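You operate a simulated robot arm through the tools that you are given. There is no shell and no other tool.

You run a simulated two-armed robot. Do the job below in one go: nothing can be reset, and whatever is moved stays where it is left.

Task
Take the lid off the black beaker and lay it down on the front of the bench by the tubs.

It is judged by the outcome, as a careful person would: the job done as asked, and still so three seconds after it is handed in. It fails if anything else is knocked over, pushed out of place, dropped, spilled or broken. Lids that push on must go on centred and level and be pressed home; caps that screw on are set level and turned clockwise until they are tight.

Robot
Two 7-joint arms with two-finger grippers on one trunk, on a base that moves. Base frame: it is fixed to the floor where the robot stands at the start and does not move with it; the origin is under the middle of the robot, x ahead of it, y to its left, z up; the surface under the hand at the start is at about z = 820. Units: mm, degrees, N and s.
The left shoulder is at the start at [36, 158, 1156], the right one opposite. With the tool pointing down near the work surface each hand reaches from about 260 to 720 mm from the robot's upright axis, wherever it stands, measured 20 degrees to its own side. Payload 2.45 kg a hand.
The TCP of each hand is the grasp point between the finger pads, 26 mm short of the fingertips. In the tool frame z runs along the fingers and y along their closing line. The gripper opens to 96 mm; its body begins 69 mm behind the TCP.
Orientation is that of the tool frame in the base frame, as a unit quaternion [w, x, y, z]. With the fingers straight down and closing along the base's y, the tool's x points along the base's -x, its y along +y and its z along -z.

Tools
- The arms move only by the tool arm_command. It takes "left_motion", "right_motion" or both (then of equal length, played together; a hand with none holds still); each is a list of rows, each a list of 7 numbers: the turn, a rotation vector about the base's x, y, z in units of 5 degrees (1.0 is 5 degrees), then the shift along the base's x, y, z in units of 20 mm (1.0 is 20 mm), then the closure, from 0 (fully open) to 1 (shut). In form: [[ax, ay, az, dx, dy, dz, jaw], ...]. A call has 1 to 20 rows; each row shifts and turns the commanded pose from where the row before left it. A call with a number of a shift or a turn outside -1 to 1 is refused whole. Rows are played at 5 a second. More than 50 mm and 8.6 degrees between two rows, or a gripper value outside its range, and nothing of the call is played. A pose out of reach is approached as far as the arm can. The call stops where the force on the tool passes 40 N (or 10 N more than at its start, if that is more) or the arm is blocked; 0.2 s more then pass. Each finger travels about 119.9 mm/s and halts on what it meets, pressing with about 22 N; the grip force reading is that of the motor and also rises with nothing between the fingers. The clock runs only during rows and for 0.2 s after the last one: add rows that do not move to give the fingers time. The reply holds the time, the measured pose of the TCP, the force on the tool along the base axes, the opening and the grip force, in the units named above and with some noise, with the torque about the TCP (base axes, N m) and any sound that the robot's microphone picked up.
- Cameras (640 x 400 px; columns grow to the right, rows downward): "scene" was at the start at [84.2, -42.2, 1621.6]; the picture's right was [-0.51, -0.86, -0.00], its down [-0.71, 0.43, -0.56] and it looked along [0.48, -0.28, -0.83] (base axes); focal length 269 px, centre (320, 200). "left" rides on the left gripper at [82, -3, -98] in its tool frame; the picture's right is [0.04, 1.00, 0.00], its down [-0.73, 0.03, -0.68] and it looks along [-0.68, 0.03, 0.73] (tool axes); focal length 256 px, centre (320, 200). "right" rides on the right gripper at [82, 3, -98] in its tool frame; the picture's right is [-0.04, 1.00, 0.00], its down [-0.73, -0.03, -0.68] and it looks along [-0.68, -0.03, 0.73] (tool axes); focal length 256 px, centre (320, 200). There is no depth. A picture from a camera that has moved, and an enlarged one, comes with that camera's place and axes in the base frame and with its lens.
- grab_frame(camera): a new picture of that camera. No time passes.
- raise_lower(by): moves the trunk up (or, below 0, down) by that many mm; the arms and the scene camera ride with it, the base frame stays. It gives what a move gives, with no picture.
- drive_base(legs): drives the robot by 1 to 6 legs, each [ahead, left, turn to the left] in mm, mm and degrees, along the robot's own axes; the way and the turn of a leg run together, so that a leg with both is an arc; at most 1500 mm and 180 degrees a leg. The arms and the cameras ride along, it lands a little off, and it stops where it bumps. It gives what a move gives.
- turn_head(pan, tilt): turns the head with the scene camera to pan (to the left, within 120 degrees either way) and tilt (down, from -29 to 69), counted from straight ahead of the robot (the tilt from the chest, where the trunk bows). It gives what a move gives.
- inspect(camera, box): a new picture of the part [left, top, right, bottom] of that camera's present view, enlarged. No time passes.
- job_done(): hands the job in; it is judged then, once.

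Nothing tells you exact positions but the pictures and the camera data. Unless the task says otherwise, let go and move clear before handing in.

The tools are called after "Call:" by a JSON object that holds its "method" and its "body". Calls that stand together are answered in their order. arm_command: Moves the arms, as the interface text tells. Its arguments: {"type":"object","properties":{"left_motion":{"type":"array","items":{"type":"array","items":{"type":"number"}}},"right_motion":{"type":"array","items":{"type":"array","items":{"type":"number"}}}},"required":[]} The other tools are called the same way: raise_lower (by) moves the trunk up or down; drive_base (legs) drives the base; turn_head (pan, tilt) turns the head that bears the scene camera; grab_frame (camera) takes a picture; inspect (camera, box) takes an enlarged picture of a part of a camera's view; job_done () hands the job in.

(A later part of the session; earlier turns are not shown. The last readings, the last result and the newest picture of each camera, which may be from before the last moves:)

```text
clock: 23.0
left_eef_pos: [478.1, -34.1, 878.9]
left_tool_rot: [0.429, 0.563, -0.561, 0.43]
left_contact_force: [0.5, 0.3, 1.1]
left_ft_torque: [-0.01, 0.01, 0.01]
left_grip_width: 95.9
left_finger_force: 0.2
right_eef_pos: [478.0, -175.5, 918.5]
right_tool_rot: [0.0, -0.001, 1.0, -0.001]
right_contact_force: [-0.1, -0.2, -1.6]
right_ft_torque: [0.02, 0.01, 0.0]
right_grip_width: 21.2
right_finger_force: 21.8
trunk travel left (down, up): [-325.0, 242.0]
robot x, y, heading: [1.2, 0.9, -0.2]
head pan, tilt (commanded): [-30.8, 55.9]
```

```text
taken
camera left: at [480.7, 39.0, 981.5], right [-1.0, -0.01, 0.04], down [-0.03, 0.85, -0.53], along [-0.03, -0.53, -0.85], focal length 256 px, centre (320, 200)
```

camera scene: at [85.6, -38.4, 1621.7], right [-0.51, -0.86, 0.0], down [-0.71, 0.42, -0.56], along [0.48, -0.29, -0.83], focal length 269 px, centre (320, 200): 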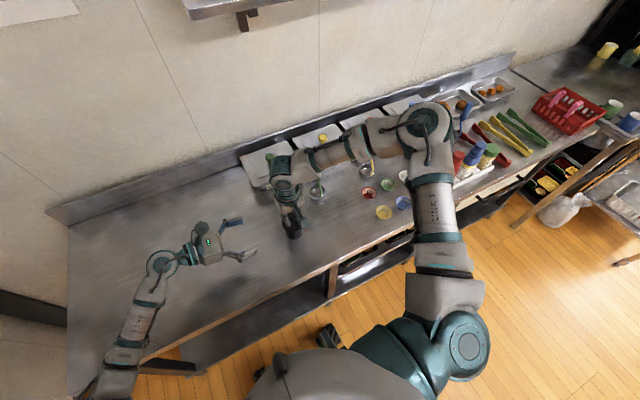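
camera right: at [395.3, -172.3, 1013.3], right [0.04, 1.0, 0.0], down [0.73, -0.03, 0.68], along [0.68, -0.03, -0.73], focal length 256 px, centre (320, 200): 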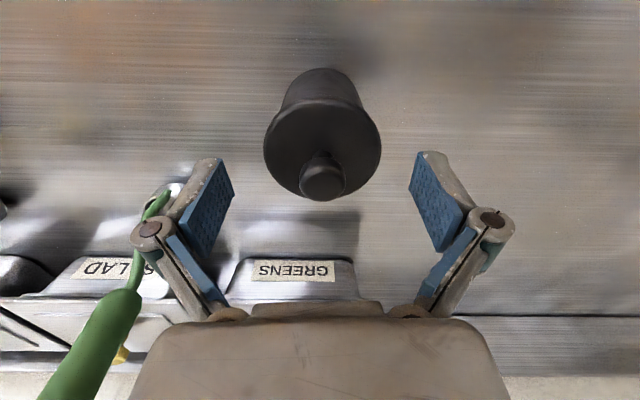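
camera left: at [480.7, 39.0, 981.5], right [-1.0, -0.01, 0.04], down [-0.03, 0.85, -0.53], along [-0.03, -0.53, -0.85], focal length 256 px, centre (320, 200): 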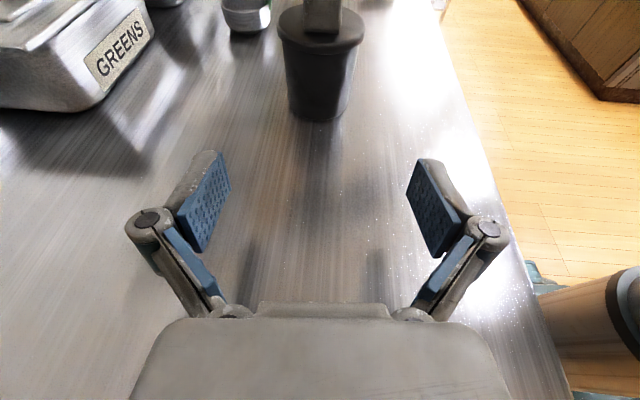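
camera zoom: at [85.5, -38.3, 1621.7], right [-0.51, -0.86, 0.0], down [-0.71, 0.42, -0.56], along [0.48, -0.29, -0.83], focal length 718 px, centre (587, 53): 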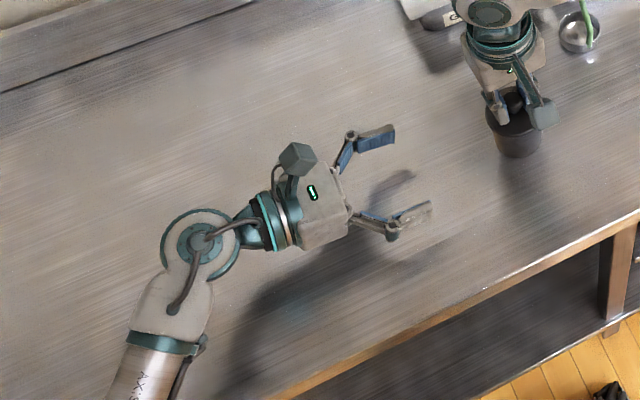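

Still clear of the bench. I'll lower the last 26 mm to z≈853 slowly, watching the force.

Call:
{"method": "arm_command", "body": {"left_motion": [[0, 0, 0, 0, 0, -0.35, 0], [0, 0, 0, 0, 0, -0.35, 0], [0, 0, 0, 0, 0, -0.3, 0], [0, 0, 0, 0, 0, -0.3, 0], [0, 0, 0, 0, 0, 0, 0], [0, 0, 0, 0, 0, 0, 0]]}}

Call:
{"method": "inspect", "body": {"camera": "scene", "box": [140, 200, 300, 320]}}

Call:
{"method": "grab_frame", "body": {"camera": "left"}}

```text
clock: 24.4
left_eef_pos: [477.1, -32.9, 851.3]
left_tool_rot: [0.429, 0.563, -0.561, 0.43]
left_contact_force: [0.0, -0.8, 0.7]
left_ft_torque: [0.0, -0.02, 0.0]
left_grip_width: 96.2
left_finger_force: 0.2
right_eef_pos: [478.6, -177.0, 918.8]
right_tool_rot: [0.001, 0.0, 1.0, -0.001]
right_contact_force: [0.5, -0.1, -0.8]
right_ft_torque: [0.01, -0.03, -0.05]
right_grip_width: 21.1
right_finger_force: 22.2
trunk travel left (down, up): [-325.0, 242.0]
robot x, y, heading: [-1.9, -1.8, 0.1]
head pan, tilt (commanded): [-30.8, 55.9]
```

```text
3.33 times, centred on (220, 260) of scene
camera zoom: at [85.5, -38.3, 1621.7], right [-0.51, -0.86, 0.0], down [-0.71, 0.42, -0.56], along [0.48, -0.29, -0.83], focal length 898 px, centre (653, 0)
```

zoom: 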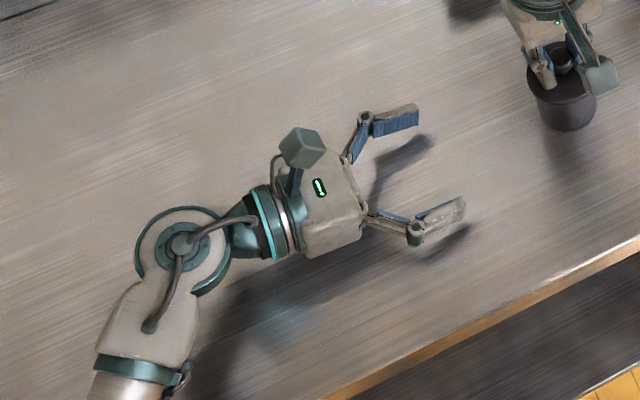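

```text
taken
camera left: at [480.5, 40.3, 954.7], right [-1.0, -0.01, 0.04], down [-0.03, 0.85, -0.53], along [-0.03, -0.53, -0.85], focal length 256 px, centre (320, 200)
```

left: 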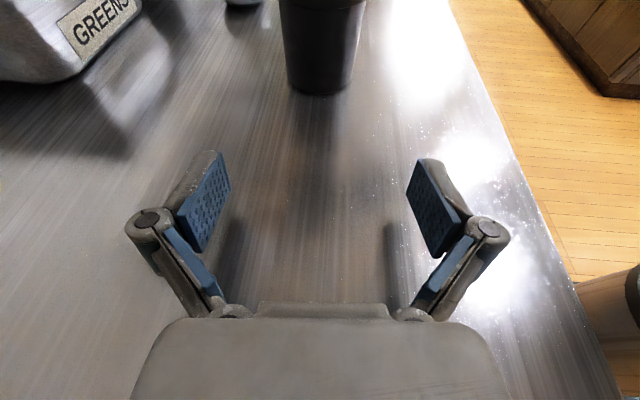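

No contact. I'll approach along −y about 100 mm so the fingers start to flank the beaker, then check from all cameras.

Call:
{"method": "arm_command", "body": {"left_motion": [[0, 0, 0, 0, -0.7, 0, 0], [0, 0, 0, 0, -0.8, 0, 0], [0, 0, 0, 0, -0.8, 0, 0], [0, 0, 0, 0, -0.8, 0, 0], [0, 0, 0, 0, -0.7, 0, 0], [0, 0, 0, 0, -0.6, 0, 0], [0, 0, 0, 0, -0.6, 0, 0], [0, 0, 0, 0, 0, 0, 0], [0, 0, 0, 0, 0, 0, 0]]}}

Call:
{"method": "inspect", "body": {"camera": "scene", "box": [200, 170, 340, 280]}}

Call:
{"method": "grab_frame", "body": {"camera": "left"}}

Call:
{"method": "grab_frame", "body": {"camera": "right"}}

```text
clock: 26.4
left_eef_pos: [477.0, -134.1, 850.1]
left_tool_rot: [0.429, 0.563, -0.56, 0.43]
left_contact_force: [1.0, 0.5, -0.1]
left_ft_torque: [0.03, -0.02, 0.01]
left_grip_width: 95.9
left_finger_force: 0.0
right_eef_pos: [478.1, -177.2, 918.5]
right_tool_rot: [0.001, 0.0, 1.0, -0.001]
right_contact_force: [-0.2, 0.7, -0.4]
right_ft_torque: [-0.01, 0.02, -0.01]
right_grip_width: 21.2
right_finger_force: 22.1
trunk travel left (down, up): [-325.0, 242.0]
robot x, y, heading: [0.4, -2.4, 0.1]
head pan, tilt (commanded): [-30.8, 55.9]
```

```text
3.64 times, centred on (270, 225) of scene
camera zoom: at [85.6, -39.5, 1621.6], right [-0.51, -0.86, 0.0], down [-0.71, 0.42, -0.56], along [0.48, -0.29, -0.83], focal length 980 px, centre (502, 109)
```

zoom: 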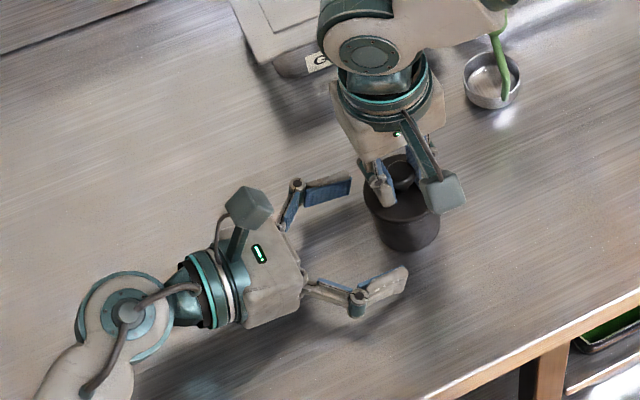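

```text
taken
camera left: at [480.0, -61.5, 954.3], right [-1.0, -0.01, 0.04], down [-0.03, 0.85, -0.53], along [-0.03, -0.53, -0.85], focal length 256 px, centre (320, 200)
```

left: 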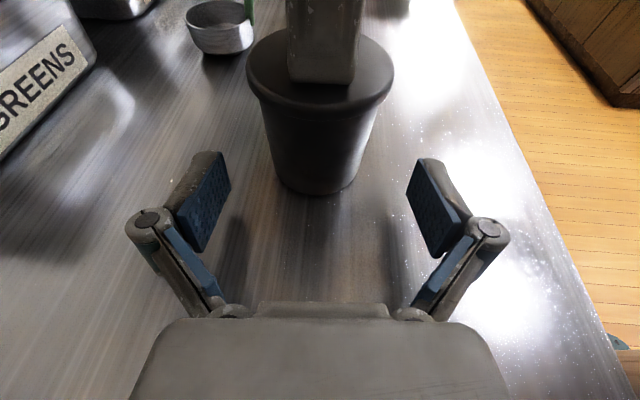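

```text
taken
camera right: at [395.6, -171.3, 1016.2], right [0.04, 1.0, 0.0], down [0.73, -0.03, 0.68], along [0.68, -0.03, -0.73], focal length 256 px, centre (320, 200)
```

right: 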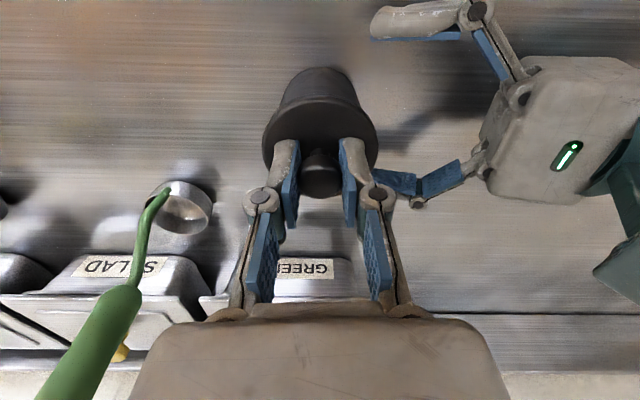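

Both fingers line up either side of the beaker body with the lid well above them. I'll go the remaining 29 mm so the pads straddle the body, then check.

Call:
{"method": "arm_command", "body": {"left_motion": [[0, 0, 0, 0, -0.4, 0, 0], [0, 0, 0, 0, -0.4, 0, 0], [0, 0, 0, 0, -0.4, 0, 0], [0, 0, 0, 0, -0.3, 0, 0], [0, 0, 0, 0, 0, 0, 0], [0, 0, 0, 0, 0, 0, 0]]}}

Call:
{"method": "inspect", "body": {"camera": "scene", "box": [230, 170, 340, 260]}}

Call:
{"method": "grab_frame", "body": {"camera": "left"}}

Call:
{"method": "grab_frame", "body": {"camera": "right"}}

```text
clock: 27.8
left_eef_pos: [477.9, -164.9, 851.7]
left_tool_rot: [0.429, 0.563, -0.561, 0.43]
left_contact_force: [0.0, 0.5, 0.4]
left_ft_torque: [0.01, -0.02, -0.01]
left_grip_width: 96.1
left_finger_force: 0.0
right_eef_pos: [479.3, -176.6, 917.4]
right_tool_rot: [0.001, 0.0, 1.0, 0.0]
right_contact_force: [-0.8, 0.2, -0.4]
right_ft_torque: [0.03, -0.03, 0.0]
right_grip_width: 21.0
right_finger_force: 22.1
trunk travel left (down, up): [-325.0, 242.0]
robot x, y, heading: [-1.5, 0.2, -0.0]
head pan, tilt (commanded): [-30.8, 55.9]
```

```text
4.44 times, centred on (285, 215) of scene
camera zoom: at [85.7, -39.7, 1621.6], right [-0.51, -0.86, 0.0], down [-0.71, 0.42, -0.56], along [0.48, -0.29, -0.83], focal length 1197 px, centre (476, 133)
```

zoom: 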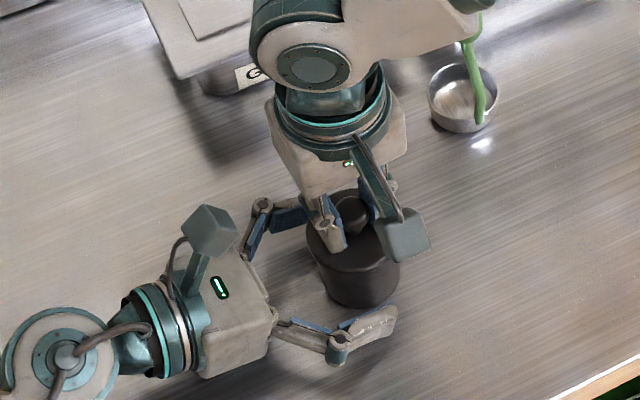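

```text
taken
camera left: at [480.9, -91.3, 955.3], right [-1.0, -0.01, 0.04], down [-0.03, 0.85, -0.53], along [-0.03, -0.53, -0.85], focal length 256 px, centre (320, 200)
```

left: 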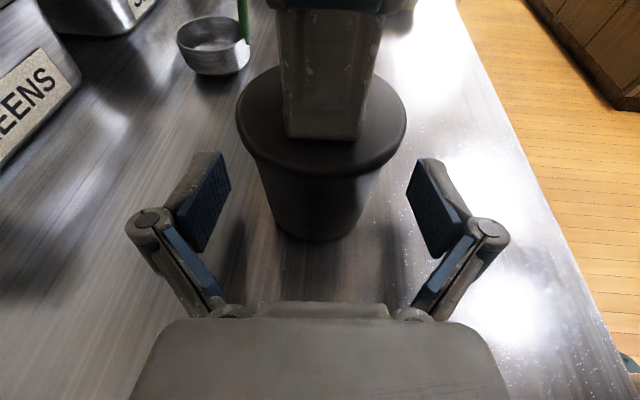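

```text
taken
camera right: at [395.6, -171.3, 1016.2], right [0.04, 1.0, 0.0], down [0.73, -0.03, 0.68], along [0.68, -0.03, -0.73], focal length 256 px, centre (320, 200)
```

right: 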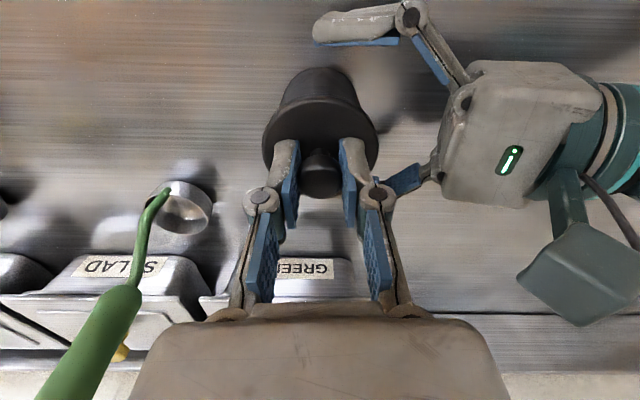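

The pads flank the beaker body, below the lid rim and clear of the right hand. I'll close the left gripper gradually onto the body.

Call:
{"method": "arm_command", "body": {"left_motion": [[0, 0, 0, 0, 0, 0, 0.15], [0, 0, 0, 0, 0, 0, 0.28], [0, 0, 0, 0, 0, 0, 0.32], [0, 0, 0, 0, 0, 0, 0.35], [0, 0, 0, 0, 0, 0, 0.38], [0, 0, 0, 0, 0, 0, 0.41], [0, 0, 0, 0, 0, 0, 0.5], [0, 0, 0, 0, 0, 0, 1], [0, 0, 0, 0, 0, 0, 1]]}}

Call:
{"method": "inspect", "body": {"camera": "scene", "box": [230, 170, 340, 260]}}

Call:
{"method": "grab_frame", "body": {"camera": "left"}}

Call:
{"method": "grab_frame", "body": {"camera": "right"}}

```text
clock: 29.8
left_eef_pos: [478.8, -164.6, 850.5]
left_tool_rot: [0.429, 0.562, -0.561, 0.429]
left_contact_force: [-0.8, -0.1, 0.1]
left_ft_torque: [-0.01, 0.01, -0.01]
left_grip_width: 56.3
left_finger_force: 21.5
right_eef_pos: [479.9, -176.0, 918.1]
right_tool_rot: [0.001, 0.0, 1.0, 0.0]
right_contact_force: [-0.5, 0.2, -0.7]
right_ft_torque: [0.01, 0.01, 0.0]
right_grip_width: 21.1
right_finger_force: 22.0
trunk travel left (down, up): [-325.0, 242.0]
robot x, y, heading: [-2.0, -0.1, -0.0]
head pan, tilt (commanded): [-30.8, 55.9]
heard: snap
```

```text
4.44 times, centred on (285, 215) of scene
camera zoom: at [85.7, -39.7, 1621.6], right [-0.51, -0.86, 0.0], down [-0.71, 0.42, -0.56], along [0.48, -0.29, -0.83], focal length 1197 px, centre (476, 133)
```

zoom: 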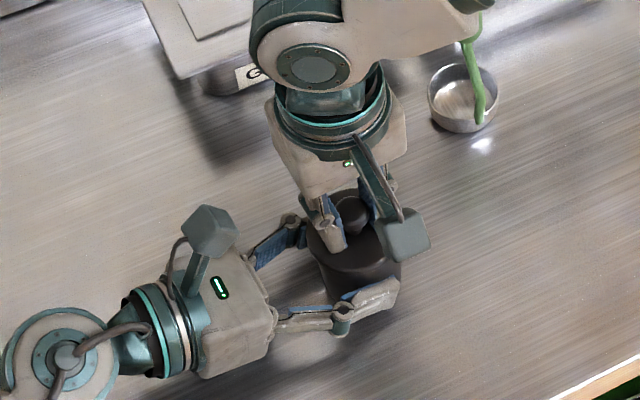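

```text
taken
camera left: at [480.9, -91.2, 955.3], right [-1.0, -0.01, 0.04], down [-0.03, 0.85, -0.53], along [-0.03, -0.53, -0.85], focal length 256 px, centre (320, 200)
```

left: 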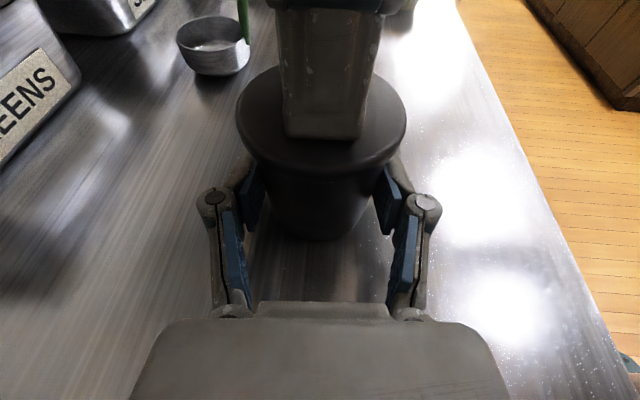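

```text
taken
camera right: at [395.6, -171.3, 1016.2], right [0.04, 1.0, 0.0], down [0.73, -0.03, 0.68], along [0.68, -0.03, -0.73], focal length 256 px, centre (320, 200)
```

right: 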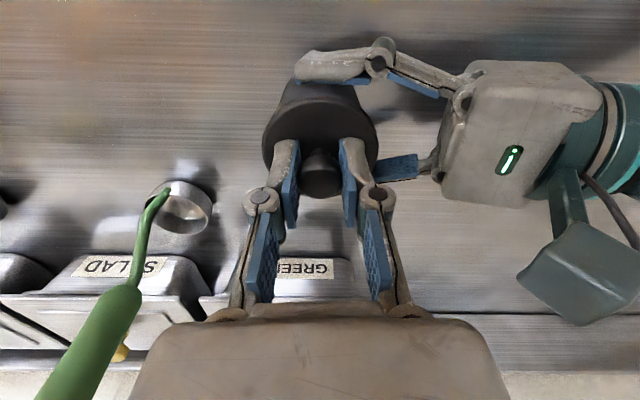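

Left grip is firm at 56 mm, but a "snap" was heard; I'll look closely at the lid/body joint before pulling.

Call:
{"method": "inspect", "body": {"camera": "left", "box": [220, 50, 420, 250]}}

Call:
{"method": "inspect", "body": {"camera": "right", "box": [240, 40, 400, 210]}}

Call:
{"method": "inspect", "body": {"camera": "scene", "box": [270, 200, 320, 245]}}

```text
2.00 times, centred on (320, 150) of left
camera zoom: at [480.9, -91.2, 955.3], right [-1.0, -0.01, 0.04], down [-0.03, 0.85, -0.53], along [-0.03, -0.53, -0.85], focal length 512 px, centre (320, 300)
```

zoom: 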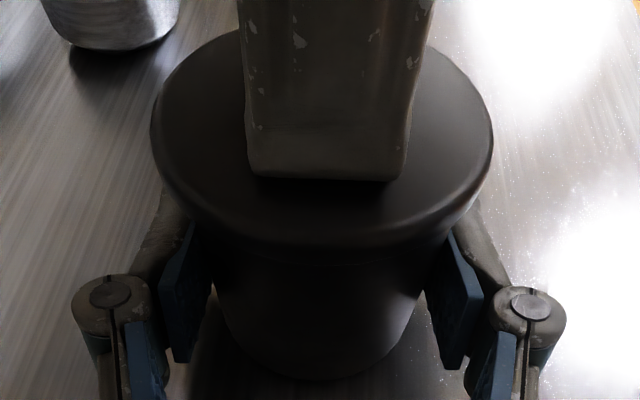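

```text
2.35 times, centred on (320, 125) of right
camera zoom: at [395.6, -171.3, 1016.2], right [0.04, 1.0, 0.0], down [0.73, -0.03, 0.68], along [0.68, -0.03, -0.73], focal length 602 px, centre (320, 376)
```

zoom: 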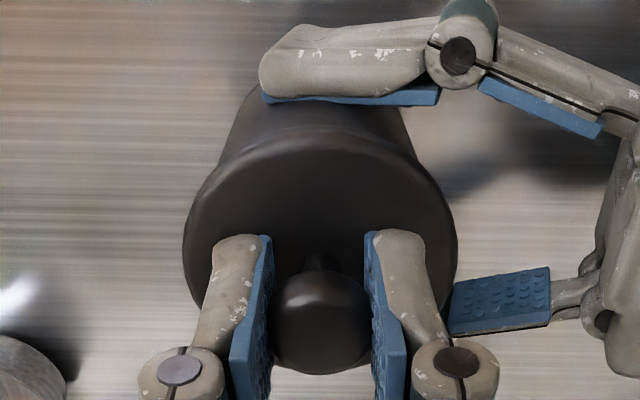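

```text
8.89 times, centred on (295, 222) of scene
camera zoom: at [85.7, -39.7, 1621.6], right [-0.51, -0.86, 0.0], down [-0.71, 0.42, -0.56], along [0.48, -0.29, -0.83], focal length 2394 px, centre (542, 0)
```

zoom: 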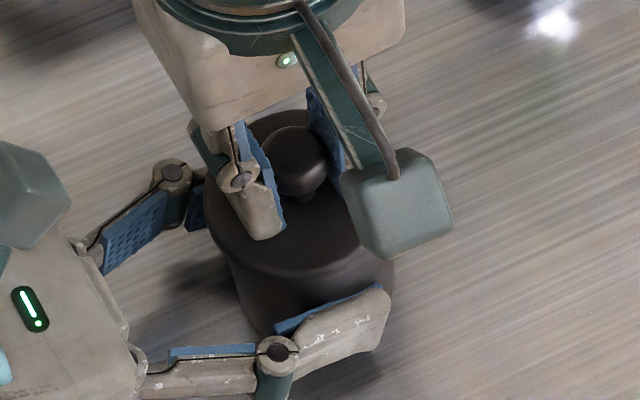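

No visible damage; the lid may simply have popped in its seat. With the left hand holding the body, I'll pull the lid up gently about 4 mm with the right and check.

Call:
{"method": "arm_command", "body": {"left_motion": [[0, 0, 0, 0, 0, 0, 1], [0, 0, 0, 0, 0, 0, 1], [0, 0, 0, 0, 0, 0, 1], [0, 0, 0, 0, 0, 0, 1], [0, 0, 0, 0, 0, 0, 1]], "right_motion": [[0, 0, 0, 0, 0, 0.05, 1], [0, 0, 0, 0, 0, 0.05, 1], [0, 0, 0, 0, 0, 0.05, 1], [0, 0, 0, 0, 0, 0.05, 1], [0, 0, 0, 0, 0, 0, 1]]}}

Call:
{"method": "inspect", "body": {"camera": "left", "box": [220, 50, 420, 250]}}

Call:
{"method": "inspect", "body": {"camera": "scene", "box": [270, 200, 320, 245]}}

Call:
{"method": "inspect", "body": {"camera": "right", "box": [240, 40, 400, 210]}}

```text
clock: 31.0
left_eef_pos: [478.2, -165.0, 850.8]
left_tool_rot: [0.429, 0.563, -0.56, 0.43]
left_contact_force: [-0.8, -0.3, -0.1]
left_ft_torque: [0.01, 0.0, -0.01]
left_grip_width: 56.5
left_finger_force: 22.5
right_eef_pos: [480.2, -176.0, 921.7]
right_tool_rot: [0.001, 0.001, 1.0, -0.001]
right_contact_force: [0.0, -0.1, -0.5]
right_ft_torque: [0.02, 0.0, 0.0]
right_grip_width: 21.4
right_finger_force: 22.1
trunk travel left (down, up): [-325.0, 242.0]
robot x, y, heading: [-0.4, 1.0, 0.3]
head pan, tilt (commanded): [-30.8, 55.9]
```

```text
2.00 times, centred on (320, 150) of left
camera zoom: at [480.9, -91.2, 955.3], right [-1.0, -0.01, 0.04], down [-0.03, 0.85, -0.53], along [-0.03, -0.53, -0.85], focal length 512 px, centre (320, 300)
```

zoom: 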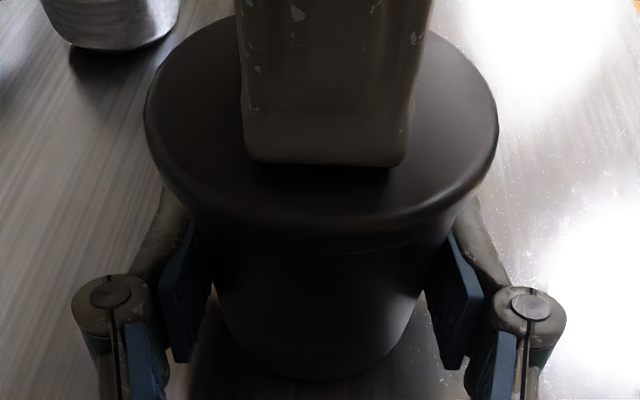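

```text
8.89 times, centred on (295, 222) of scene
camera zoom: at [85.7, -39.7, 1621.6], right [-0.51, -0.86, 0.0], down [-0.71, 0.42, -0.56], along [0.48, -0.29, -0.83], focal length 2394 px, centre (542, 0)
```

zoom: 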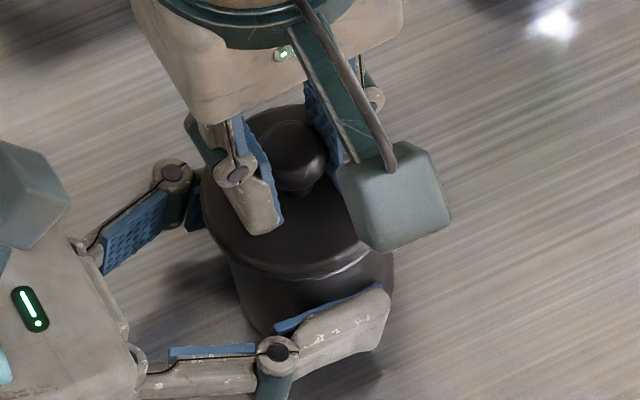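

```text
2.35 times, centred on (320, 125) of right
camera zoom: at [395.9, -170.8, 1019.8], right [0.04, 1.0, 0.0], down [0.73, -0.03, 0.68], along [0.68, -0.03, -0.73], focal length 602 px, centre (320, 376)
```

zoom: 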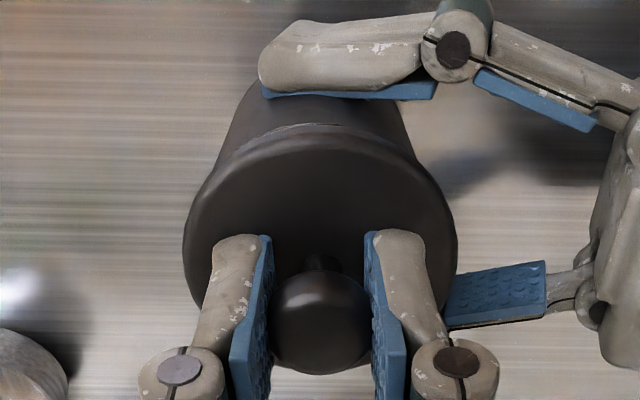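

The lid has separated with a thin bright gap visible, and the beaker body stays put in the left hand. I'll keep raising the lid straight up, about 60 mm.

Call:
{"method": "arm_command", "body": {"left_motion": [[0, 0, 0, 0, 0, 0, 1], [0, 0, 0, 0, 0, 0, 1], [0, 0, 0, 0, 0, 0, 1], [0, 0, 0, 0, 0, 0, 1], [0, 0, 0, 0, 0, 0, 1], [0, 0, 0, 0, 0, 0, 1], [0, 0, 0, 0, 0, 0, 1], [0, 0, 0, 0, 0, 0, 1], [0, 0, 0, 0, 0, 0, 1], [0, 0, 0, 0, 0, 0, 1]], "right_motion": [[0, 0, 0, 0, 0, 0.15, 1], [0, 0, 0, 0, 0, 0.2, 1], [0, 0, 0, 0, 0, 0.25, 1], [0, 0, 0, 0, 0, 0.3, 1], [0, 0, 0, 0, 0, 0.4, 1], [0, 0, 0, 0, 0, 0.5, 1], [0, 0, 0, 0, 0, 0.5, 1], [0, 0, 0, 0, 0, 0.5, 1], [0, 0, 0, 0, 0, 0.4, 1], [0, 0, 0, 0, 0, 0, 1]]}}

Call:
{"method": "grab_frame", "body": {"camera": "left"}}

Call:
{"method": "inspect", "body": {"camera": "scene", "box": [230, 160, 340, 250]}}

Call:
{"method": "grab_frame", "body": {"camera": "right"}}

```text
clock: 33.2
left_eef_pos: [478.8, -163.1, 850.9]
left_tool_rot: [0.429, 0.563, -0.561, 0.429]
left_contact_force: [0.1, 0.6, -0.9]
left_ft_torque: [-0.01, 0.01, 0.05]
left_grip_width: 56.2
left_finger_force: 21.8
right_eef_pos: [478.7, -177.1, 986.0]
right_tool_rot: [0.001, 0.0, 1.0, -0.001]
right_contact_force: [-0.3, -0.1, 0.2]
right_ft_torque: [0.0, 0.0, 0.02]
right_grip_width: 21.3
right_finger_force: 21.6
trunk travel left (down, up): [-325.0, 242.0]
robot x, y, heading: [3.3, 1.6, -0.2]
head pan, tilt (commanded): [-30.8, 55.9]
```

```text
taken
camera left: at [481.0, -91.2, 955.2], right [-1.0, -0.01, 0.04], down [-0.03, 0.85, -0.53], along [-0.03, -0.53, -0.85], focal length 256 px, centre (320, 200)
```

left: 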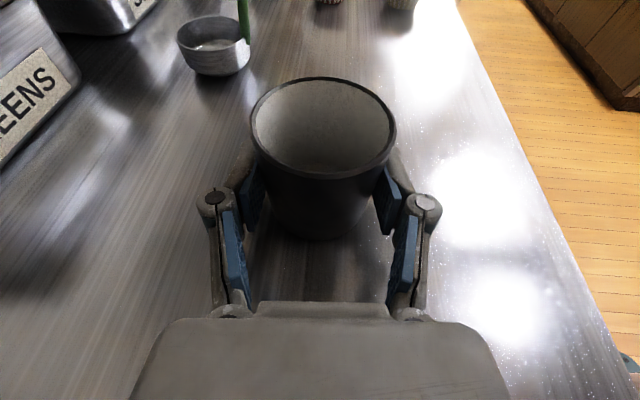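

```text
4.44 times, centred on (285, 205) of scene
camera zoom: at [85.7, -39.7, 1621.6], right [-0.51, -0.86, 0.0], down [-0.71, 0.42, -0.56], along [0.48, -0.29, -0.83], focal length 1197 px, centre (476, 178)
```

zoom: 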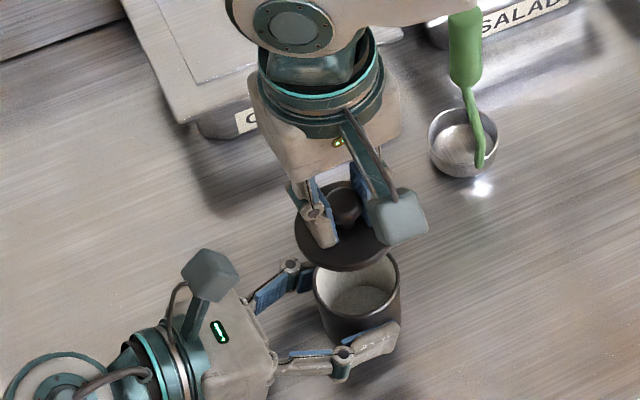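

```text
taken
camera right: at [395.2, -171.4, 1083.4], right [0.04, 1.0, 0.0], down [0.73, -0.03, 0.68], along [0.68, -0.03, -0.73], focal length 256 px, centre (320, 200)
```

right: 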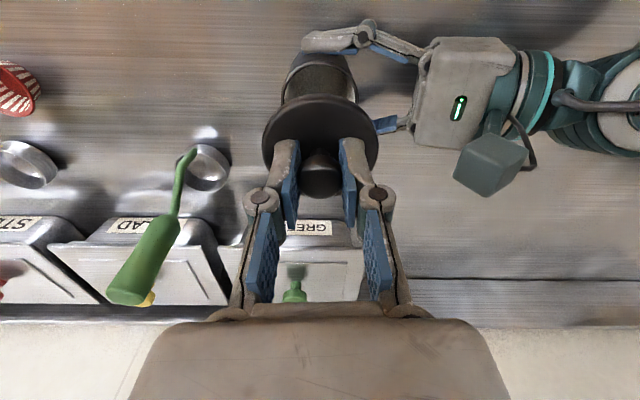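

The lid is off and the beaker stands open and empty in the left hand's grip. I'll carry the lid right and toward the front edge, over the clear spot near (392, -300), staying at this height.

Call:
{"method": "arm_command", "body": {"right_motion": [[0, 0, 0, -0.4, -0.5, 0, 1], [0, 0, 0, -0.6, -0.9, 0, 1], [0, 0, 0, -0.65, -0.95, 0, 1], [0, 0, 0, -0.65, -0.95, 0, 1], [0, 0, 0, -0.65, -0.95, 0, 1], [0, 0, 0, -0.65, -0.95, 0, 1], [0, 0, 0, -0.5, -0.6, 0, 1], [0, 0, 0, -0.2, -0.3, 0, 1], [0, 0, 0, 0, 0, 0, 1], [0, 0, 0, 0, 0, 0, 1]]}}

Call:
{"method": "grab_frame", "body": {"camera": "right"}}

Call:
{"method": "grab_frame", "body": {"camera": "scene"}}

Call:
{"method": "grab_frame", "body": {"camera": "left"}}

```text
clock: 35.4
left_eef_pos: [478.5, -163.8, 852.3]
left_tool_rot: [0.429, 0.563, -0.561, 0.43]
left_contact_force: [0.8, -0.5, 0.2]
left_ft_torque: [0.0, -0.01, 0.02]
left_grip_width: 56.4
left_finger_force: 22.0
right_eef_pos: [392.5, -298.5, 984.2]
right_tool_rot: [0.0, 0.0, 1.0, -0.001]
right_contact_force: [-0.1, 0.1, 0.2]
right_ft_torque: [-0.01, 0.02, -0.01]
right_grip_width: 21.6
right_finger_force: 22.3
trunk travel left (down, up): [-325.0, 242.0]
robot x, y, heading: [-0.0, 2.7, 0.0]
head pan, tilt (commanded): [-30.8, 55.9]
```

```text
taken
camera right: at [309.6, -293.4, 1082.9], right [0.04, 1.0, 0.0], down [0.73, -0.03, 0.68], along [0.68, -0.03, -0.73], focal length 256 px, centre (320, 200)
```

right: 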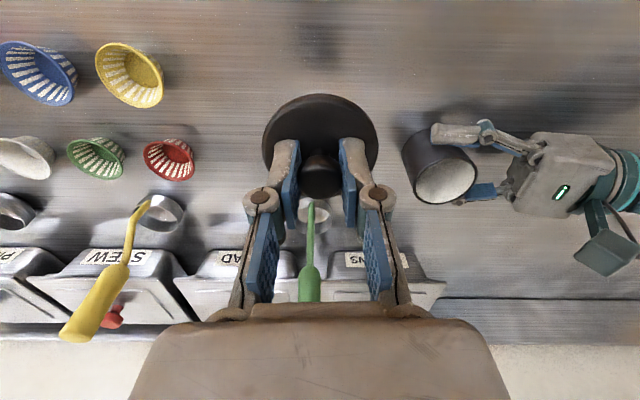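

```text
taken
camera scene: at [84.6, -41.0, 1621.6], right [-0.51, -0.86, 0.0], down [-0.71, 0.43, -0.56], along [0.48, -0.29, -0.83], focal length 269 px, centre (320, 200)
```

scene: 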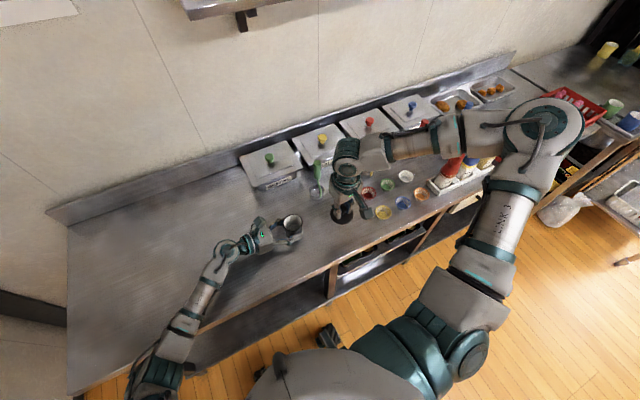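

```text
taken
camera left: at [480.8, -91.2, 955.3], right [-1.0, -0.01, 0.04], down [-0.03, 0.85, -0.53], along [-0.03, -0.53, -0.85], focal length 256 px, centre (320, 200)
```

left: 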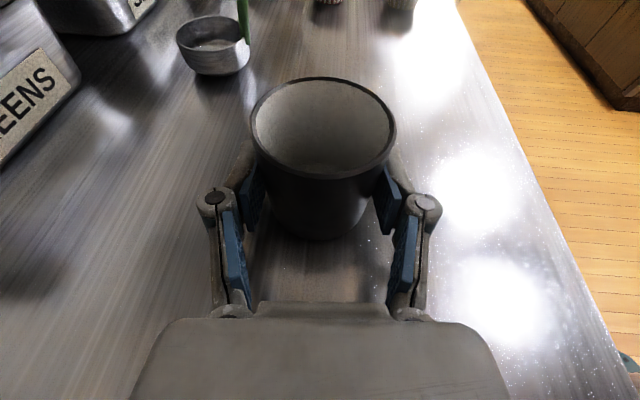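

The lid is over a clear patch: the front edge is roughly 40 mm beyond the lid and the cups are well away. I'll lower it to about 25 mm above the bench and look before the final touch-down.

Call:
{"method": "arm_command", "body": {"right_motion": [[0, 0, 0, 0, 0, -0.5, 1], [0, 0, 0, 0, 0, -0.7, 1], [0, 0, 0, 0, 0, -0.8, 1], [0, 0, 0, 0, 0, -0.8, 1], [0, 0, 0, 0, 0, -0.8, 1], [0, 0, 0, 0, 0, -0.6, 1], [0, 0, 0, 0, 0, -0.4, 1], [0, 0, 0, 0, 0, 0, 1], [0, 0, 0, 0, 0, 0, 1]]}}

Call:
{"method": "grab_frame", "body": {"camera": "right"}}

Call:
{"method": "grab_frame", "body": {"camera": "scene"}}

Call:
{"method": "inspect", "body": {"camera": "scene", "box": [290, 140, 410, 240]}}

```text
clock: 37.4
left_eef_pos: [477.6, -164.2, 852.3]
left_tool_rot: [0.429, 0.562, -0.561, 0.43]
left_contact_force: [0.0, -0.2, 0.0]
left_ft_torque: [0.0, 0.01, 0.03]
left_grip_width: 56.6
left_finger_force: 21.5
right_eef_pos: [392.6, -297.0, 893.0]
right_tool_rot: [0.0, -0.001, 1.0, 0.0]
right_contact_force: [0.4, 0.8, -0.5]
right_ft_torque: [0.0, 0.0, -0.02]
right_grip_width: 21.5
right_finger_force: 21.9
trunk travel left (down, up): [-325.0, 242.0]
robot x, y, heading: [-1.1, 0.5, -0.2]
head pan, tilt (commanded): [-30.8, 55.9]
```

```text
taken
camera right: at [309.4, -292.6, 991.2], right [0.04, 1.0, 0.0], down [0.73, -0.03, 0.68], along [0.68, -0.03, -0.73], focal length 256 px, centre (320, 200)
```

right: 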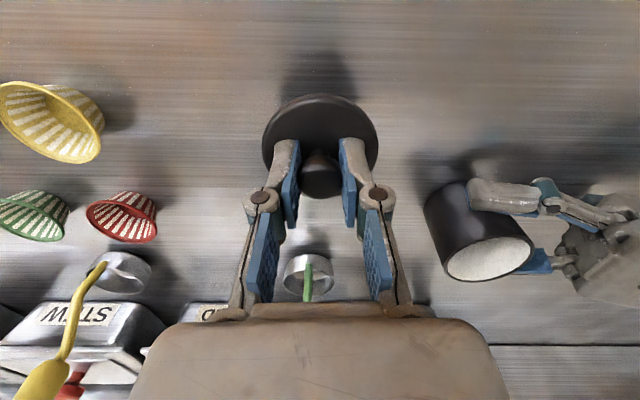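

```text
taken
camera scene: at [85.0, -40.8, 1621.6], right [-0.51, -0.86, 0.0], down [-0.71, 0.43, -0.56], along [0.48, -0.29, -0.83], focal length 269 px, centre (320, 200)
```

scene: 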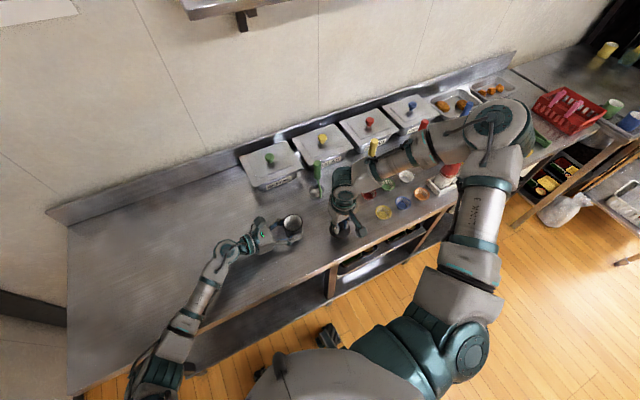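

```text
4.00 times, centred on (350, 190) of scene
camera zoom: at [85.0, -40.8, 1621.6], right [-0.51, -0.86, 0.0], down [-0.71, 0.43, -0.56], along [0.48, -0.29, -0.83], focal length 1078 px, centre (200, 240)
```

zoom: 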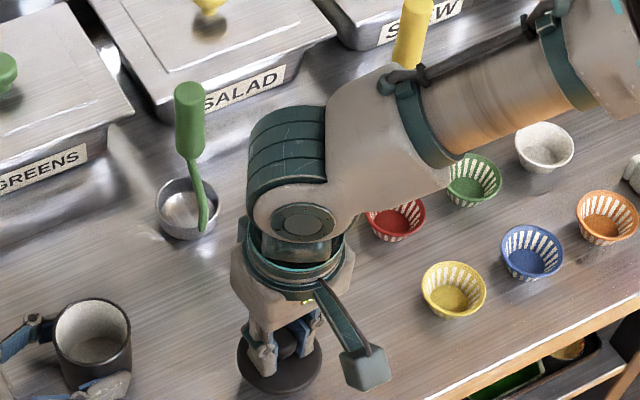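

Everything is clear around the lid. I'll lower in small steps now, watching for touch-down force.

Call:
{"method": "arm_command", "body": {"right_motion": [[0, 0, 0, 0, 0, -0.15, 1], [0, 0, 0, 0, 0, -0.2, 1], [0, 0, 0, 0, 0, -0.2, 1], [0, 0, 0, 0, 0, -0.2, 1], [0, 0, 0, 0, 0, -0.15, 1], [0, 0, 0, 0, 0, 0, 1]]}}

Call:
{"method": "inspect", "body": {"camera": "right", "box": [240, 30, 400, 210]}}

Call:
{"method": "inspect", "body": {"camera": "scene", "box": [320, 200, 380, 250]}}

```text
clock: 38.8
left_eef_pos: [478.3, -164.7, 851.4]
left_tool_rot: [0.43, 0.562, -0.561, 0.429]
left_contact_force: [-0.3, 0.1, -0.3]
left_ft_torque: [0.01, -0.02, -0.03]
left_grip_width: 56.2
left_finger_force: 22.0
right_eef_pos: [392.3, -299.1, 874.4]
right_tool_rot: [0.001, 0.0, 1.0, -0.001]
right_contact_force: [0.7, -0.7, -1.1]
right_ft_torque: [0.03, -0.01, 0.01]
right_grip_width: 20.9
right_finger_force: 22.0
trunk travel left (down, up): [-325.0, 242.0]
robot x, y, heading: [1.2, -1.6, 0.0]
head pan, tilt (commanded): [-30.8, 55.9]
```

```text
2.22 times, centred on (320, 120) of right
camera zoom: at [309.5, -293.7, 973.0], right [0.04, 1.0, 0.0], down [0.73, -0.03, 0.68], along [0.68, -0.03, -0.73], focal length 569 px, centre (320, 378)
```

zoom: 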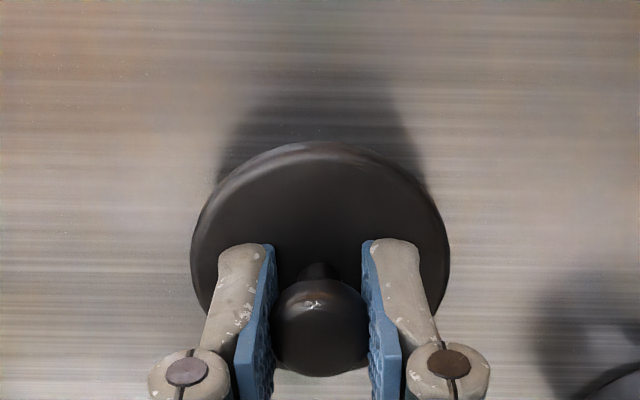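

```text
8.00 times, centred on (350, 225) of scene
camera zoom: at [84.9, -40.8, 1621.6], right [-0.51, -0.86, 0.0], down [-0.71, 0.43, -0.56], along [0.48, -0.29, -0.83], focal length 2155 px, centre (80, 0)
```

zoom: 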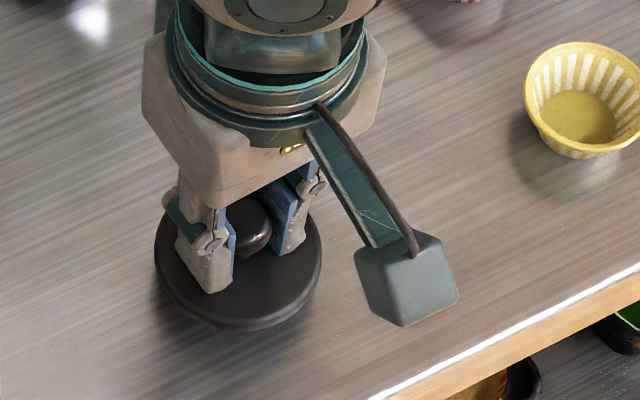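

Still about 10 mm or so above the bench with no contact. I'll keep lowering in 2 mm rows.

Call:
{"method": "arm_command", "body": {"right_motion": [[0, 0, 0, 0, 0, -0.1, 1], [0, 0, 0, 0, 0, -0.1, 1], [0, 0, 0, 0, 0, -0.1, 1], [0, 0, 0, 0, 0, 0, 1]]}}

Call:
{"method": "inspect", "body": {"camera": "right", "box": [240, 30, 400, 210]}}

Call:
{"method": "inspect", "body": {"camera": "scene", "box": [320, 200, 380, 250]}}

```text
clock: 39.8
left_eef_pos: [478.5, -164.0, 851.2]
left_tool_rot: [0.43, 0.562, -0.561, 0.429]
left_contact_force: [-0.2, 0.5, -0.3]
left_ft_torque: [0.03, -0.02, 0.02]
left_grip_width: 56.3
left_finger_force: 22.3
right_eef_pos: [392.7, -297.8, 869.3]
right_tool_rot: [0.001, 0.0, 1.0, 0.0]
right_contact_force: [0.6, -0.1, -0.9]
right_ft_torque: [0.0, -0.01, 0.01]
right_grip_width: 21.3
right_finger_force: 22.1
trunk travel left (down, up): [-325.0, 242.0]
robot x, y, heading: [-0.2, -1.1, -0.2]
head pan, tilt (commanded): [-30.8, 55.9]
```

```text
2.22 times, centred on (320, 120) of right
camera zoom: at [309.8, -293.6, 967.3], right [0.04, 1.0, 0.0], down [0.73, -0.03, 0.68], along [0.68, -0.03, -0.73], focal length 569 px, centre (320, 378)
```

zoom: 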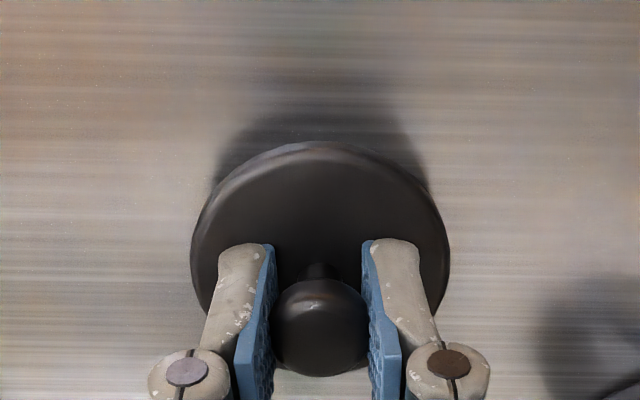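

```text
8.00 times, centred on (350, 225) of scene
camera zoom: at [85.0, -40.8, 1621.6], right [-0.51, -0.86, 0.0], down [-0.71, 0.43, -0.56], along [0.48, -0.29, -0.83], focal length 2155 px, centre (80, 0)
```

zoom: 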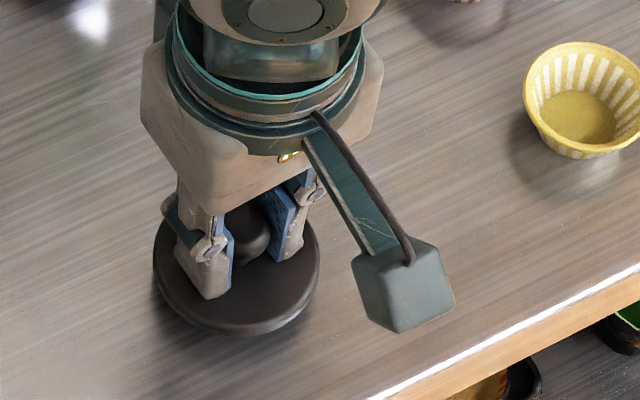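

Call:
{"method": "arm_command", "body": {"right_motion": [[0, 0, 0, 0, 0, -0.1, 1], [0, 0, 0, 0, 0, -0.1, 1], [0, 0, 0, 0, 0, 0, 1]]}}

Call:
{"method": "inspect", "body": {"camera": "right", "box": [240, 30, 400, 210]}}

```text
clock: 40.6
left_eef_pos: [479.5, -164.1, 852.2]
left_tool_rot: [0.43, 0.562, -0.561, 0.43]
left_contact_force: [0.1, 0.3, 0.5]
left_ft_torque: [0.02, -0.03, -0.01]
left_grip_width: 56.3
left_finger_force: 21.9
right_eef_pos: [393.6, -298.4, 865.2]
right_tool_rot: [0.0, 0.0, 1.0, 0.0]
right_contact_force: [0.2, 0.2, -0.7]
right_ft_torque: [-0.01, 0.0, -0.01]
right_grip_width: 21.0
right_finger_force: 22.4
trunk travel left (down, up): [-325.0, 242.0]
robot x, y, heading: [3.9, 5.1, -0.1]
head pan, tilt (commanded): [-30.8, 55.9]
```

```text
2.22 times, centred on (320, 120) of right
camera zoom: at [310.1, -293.3, 963.7], right [0.04, 1.0, 0.0], down [0.73, -0.03, 0.68], along [0.68, -0.03, -0.73], focal length 569 px, centre (320, 378)
```

zoom: 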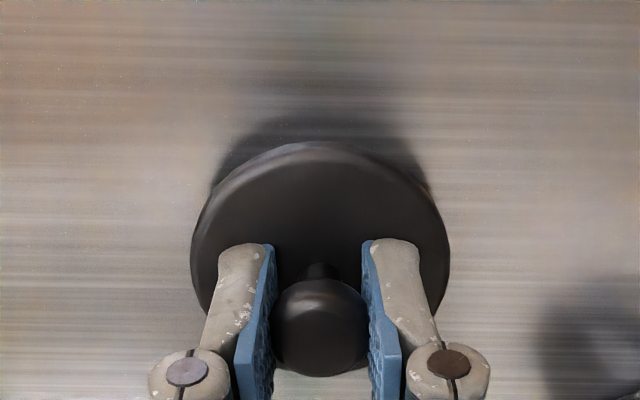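

No contact yet; continuing down in 1–2 mm rows.

Call:
{"method": "arm_command", "body": {"right_motion": [[0, 0, 0, 0, 0, -0.08, 1], [0, 0, 0, 0, 0, -0.07, 1], [0, 0, 0, 0, 0, 0, 1]]}}

Call:
{"method": "inspect", "body": {"camera": "right", "box": [240, 30, 400, 210]}}

Call:
{"method": "inspect", "body": {"camera": "scene", "box": [320, 200, 380, 250]}}

```text
clock: 41.4
left_eef_pos: [478.2, -164.4, 852.4]
left_tool_rot: [0.429, 0.563, -0.561, 0.429]
left_contact_force: [-0.9, -0.3, 0.1]
left_ft_torque: [0.0, -0.01, -0.02]
left_grip_width: 56.6
left_finger_force: 21.8
right_eef_pos: [392.8, -298.1, 863.0]
right_tool_rot: [0.001, 0.0, 1.0, -0.001]
right_contact_force: [0.5, 0.0, -0.5]
right_ft_torque: [0.01, -0.02, 0.0]
right_grip_width: 21.3
right_finger_force: 21.7
trunk travel left (down, up): [-325.0, 242.0]
robot x, y, heading: [3.2, 4.2, 0.0]
head pan, tilt (commanded): [-30.8, 55.9]
```

```text
2.22 times, centred on (320, 120) of right
camera zoom: at [310.0, -293.4, 960.6], right [0.04, 1.0, 0.0], down [0.73, -0.03, 0.68], along [0.68, -0.03, -0.73], focal length 569 px, centre (320, 378)
```

zoom: 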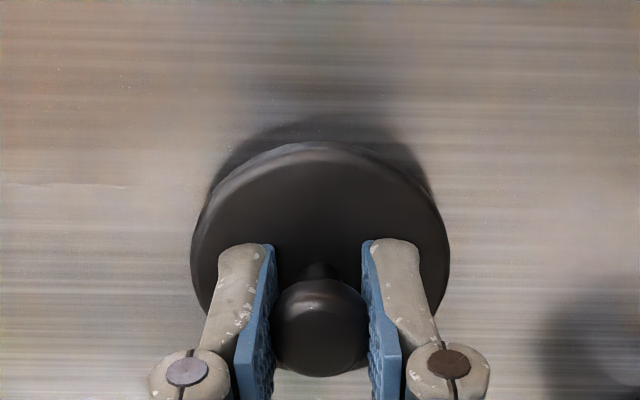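

```text
8.00 times, centred on (350, 225) of scene
camera zoom: at [85.0, -40.8, 1621.6], right [-0.51, -0.86, 0.0], down [-0.71, 0.43, -0.56], along [0.48, -0.29, -0.83], focal length 2155 px, centre (80, 0)
```

zoom: 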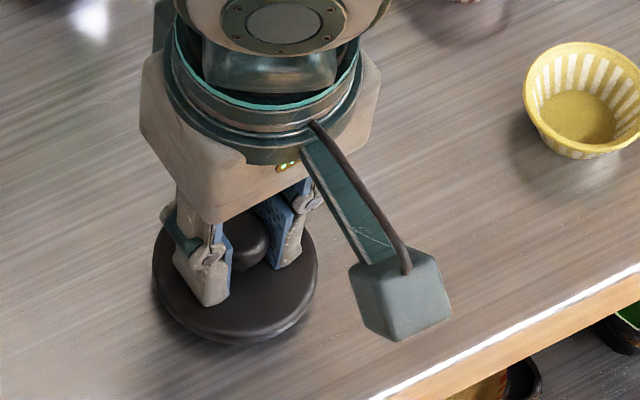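

Shadow is closing in but no contact force yet. Continuing a little further.

Call:
{"method": "arm_command", "body": {"right_motion": [[0, 0, 0, 0, 0, -0.07, 1], [0, 0, 0, 0, 0, -0.07, 1], [0, 0, 0, 0, 0, 0, 1]]}}

```text
clock: 42.2
left_eef_pos: [478.7, -164.7, 850.7]
left_tool_rot: [0.43, 0.562, -0.562, 0.429]
left_contact_force: [0.3, 0.3, 0.3]
left_ft_torque: [0.01, -0.01, 0.01]
left_grip_width: 56.5
left_finger_force: 21.8
right_eef_pos: [393.3, -296.9, 860.9]
right_tool_rot: [0.001, 0.0, 1.0, -0.002]
right_contact_force: [0.0, -0.3, 1.4]
right_ft_torque: [-0.04, 0.02, -0.01]
right_grip_width: 21.0
right_finger_force: 22.1
trunk travel left (down, up): [-325.0, 242.0]
robot x, y, heading: [-1.5, 0.9, -0.3]
head pan, tilt (commanded): [-30.8, 55.9]
```

The force is up slightly (1.4 N), possibly first contact. One more 1 mm step to confirm.

Call:
{"method": "arm_command", "body": {"right_motion": [[0, 0, 0, 0, 0, -0.05, 1], [0, 0, 0, 0, 0, 0, 1]]}}

Call:
{"method": "inspect", "body": {"camera": "right", "box": [240, 30, 400, 210]}}

Call:
{"method": "inspect", "body": {"camera": "scene", "box": [320, 200, 380, 250]}}

```text
clock: 42.8
left_eef_pos: [477.9, -163.7, 851.2]
left_tool_rot: [0.429, 0.563, -0.561, 0.43]
left_contact_force: [-0.5, -0.6, -0.7]
left_ft_torque: [0.04, 0.01, -0.02]
left_grip_width: 56.5
left_finger_force: 21.5
right_eef_pos: [393.3, -297.5, 858.8]
right_tool_rot: [0.001, 0.0, 1.0, 0.0]
right_contact_force: [0.3, -0.3, -1.0]
right_ft_torque: [0.01, 0.01, -0.01]
right_grip_width: 21.1
right_finger_force: 22.1
trunk travel left (down, up): [-325.0, 242.0]
robot x, y, heading: [0.1, 1.8, -0.2]
head pan, tilt (commanded): [-30.8, 55.9]
```

```text
2.22 times, centred on (320, 120) of right
camera zoom: at [309.5, -293.0, 957.0], right [0.04, 1.0, 0.0], down [0.73, -0.03, 0.68], along [0.68, -0.03, -0.73], focal length 569 px, centre (320, 378)
```

zoom: 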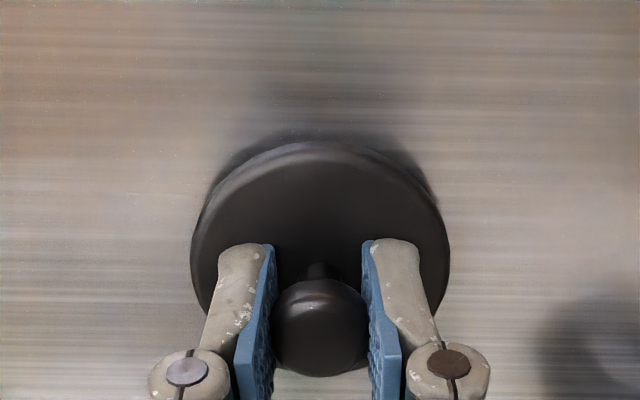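

```text
8.00 times, centred on (350, 225) of scene
camera zoom: at [85.0, -40.8, 1621.6], right [-0.51, -0.86, 0.0], down [-0.71, 0.43, -0.56], along [0.48, -0.29, -0.83], focal length 2155 px, centre (80, 0)
```

zoom: 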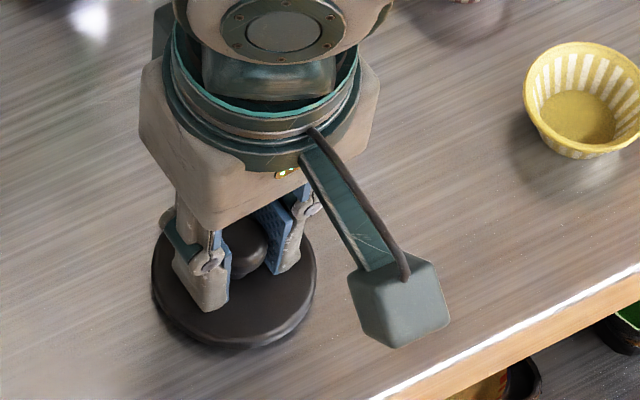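

Force is back to noise, so not yet touching. I'll keep going in 1 mm rows.

Call:
{"method": "arm_command", "body": {"right_motion": [[0, 0, 0, 0, 0, -0.05, 1], [0, 0, 0, 0, 0, -0.05, 1], [0, 0, 0, 0, 0, 0, 1]]}}

Call:
{"method": "inspect", "body": {"camera": "right", "box": [240, 30, 400, 210]}}

```text
clock: 43.6
left_eef_pos: [478.9, -165.6, 850.2]
left_tool_rot: [0.429, 0.563, -0.561, 0.43]
left_contact_force: [0.6, 0.0, -0.4]
left_ft_torque: [0.03, 0.02, 0.01]
left_grip_width: 56.3
left_finger_force: 22.1
right_eef_pos: [392.2, -298.0, 857.6]
right_tool_rot: [0.001, -0.001, 1.0, 0.0]
right_contact_force: [0.1, 0.6, -0.2]
right_ft_torque: [0.02, -0.02, 0.01]
right_grip_width: 21.1
right_finger_force: 21.7
trunk travel left (down, up): [-325.0, 242.0]
robot x, y, heading: [-0.1, 0.1, -0.3]
head pan, tilt (commanded): [-30.8, 55.9]
```

```text
2.22 times, centred on (320, 120) of right
camera zoom: at [309.2, -293.2, 955.5], right [0.04, 1.0, 0.0], down [0.73, -0.03, 0.68], along [0.68, -0.03, -0.73], focal length 569 px, centre (320, 378)
```

zoom: 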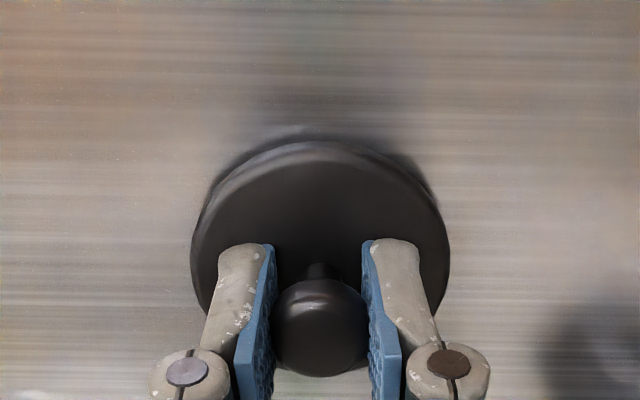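

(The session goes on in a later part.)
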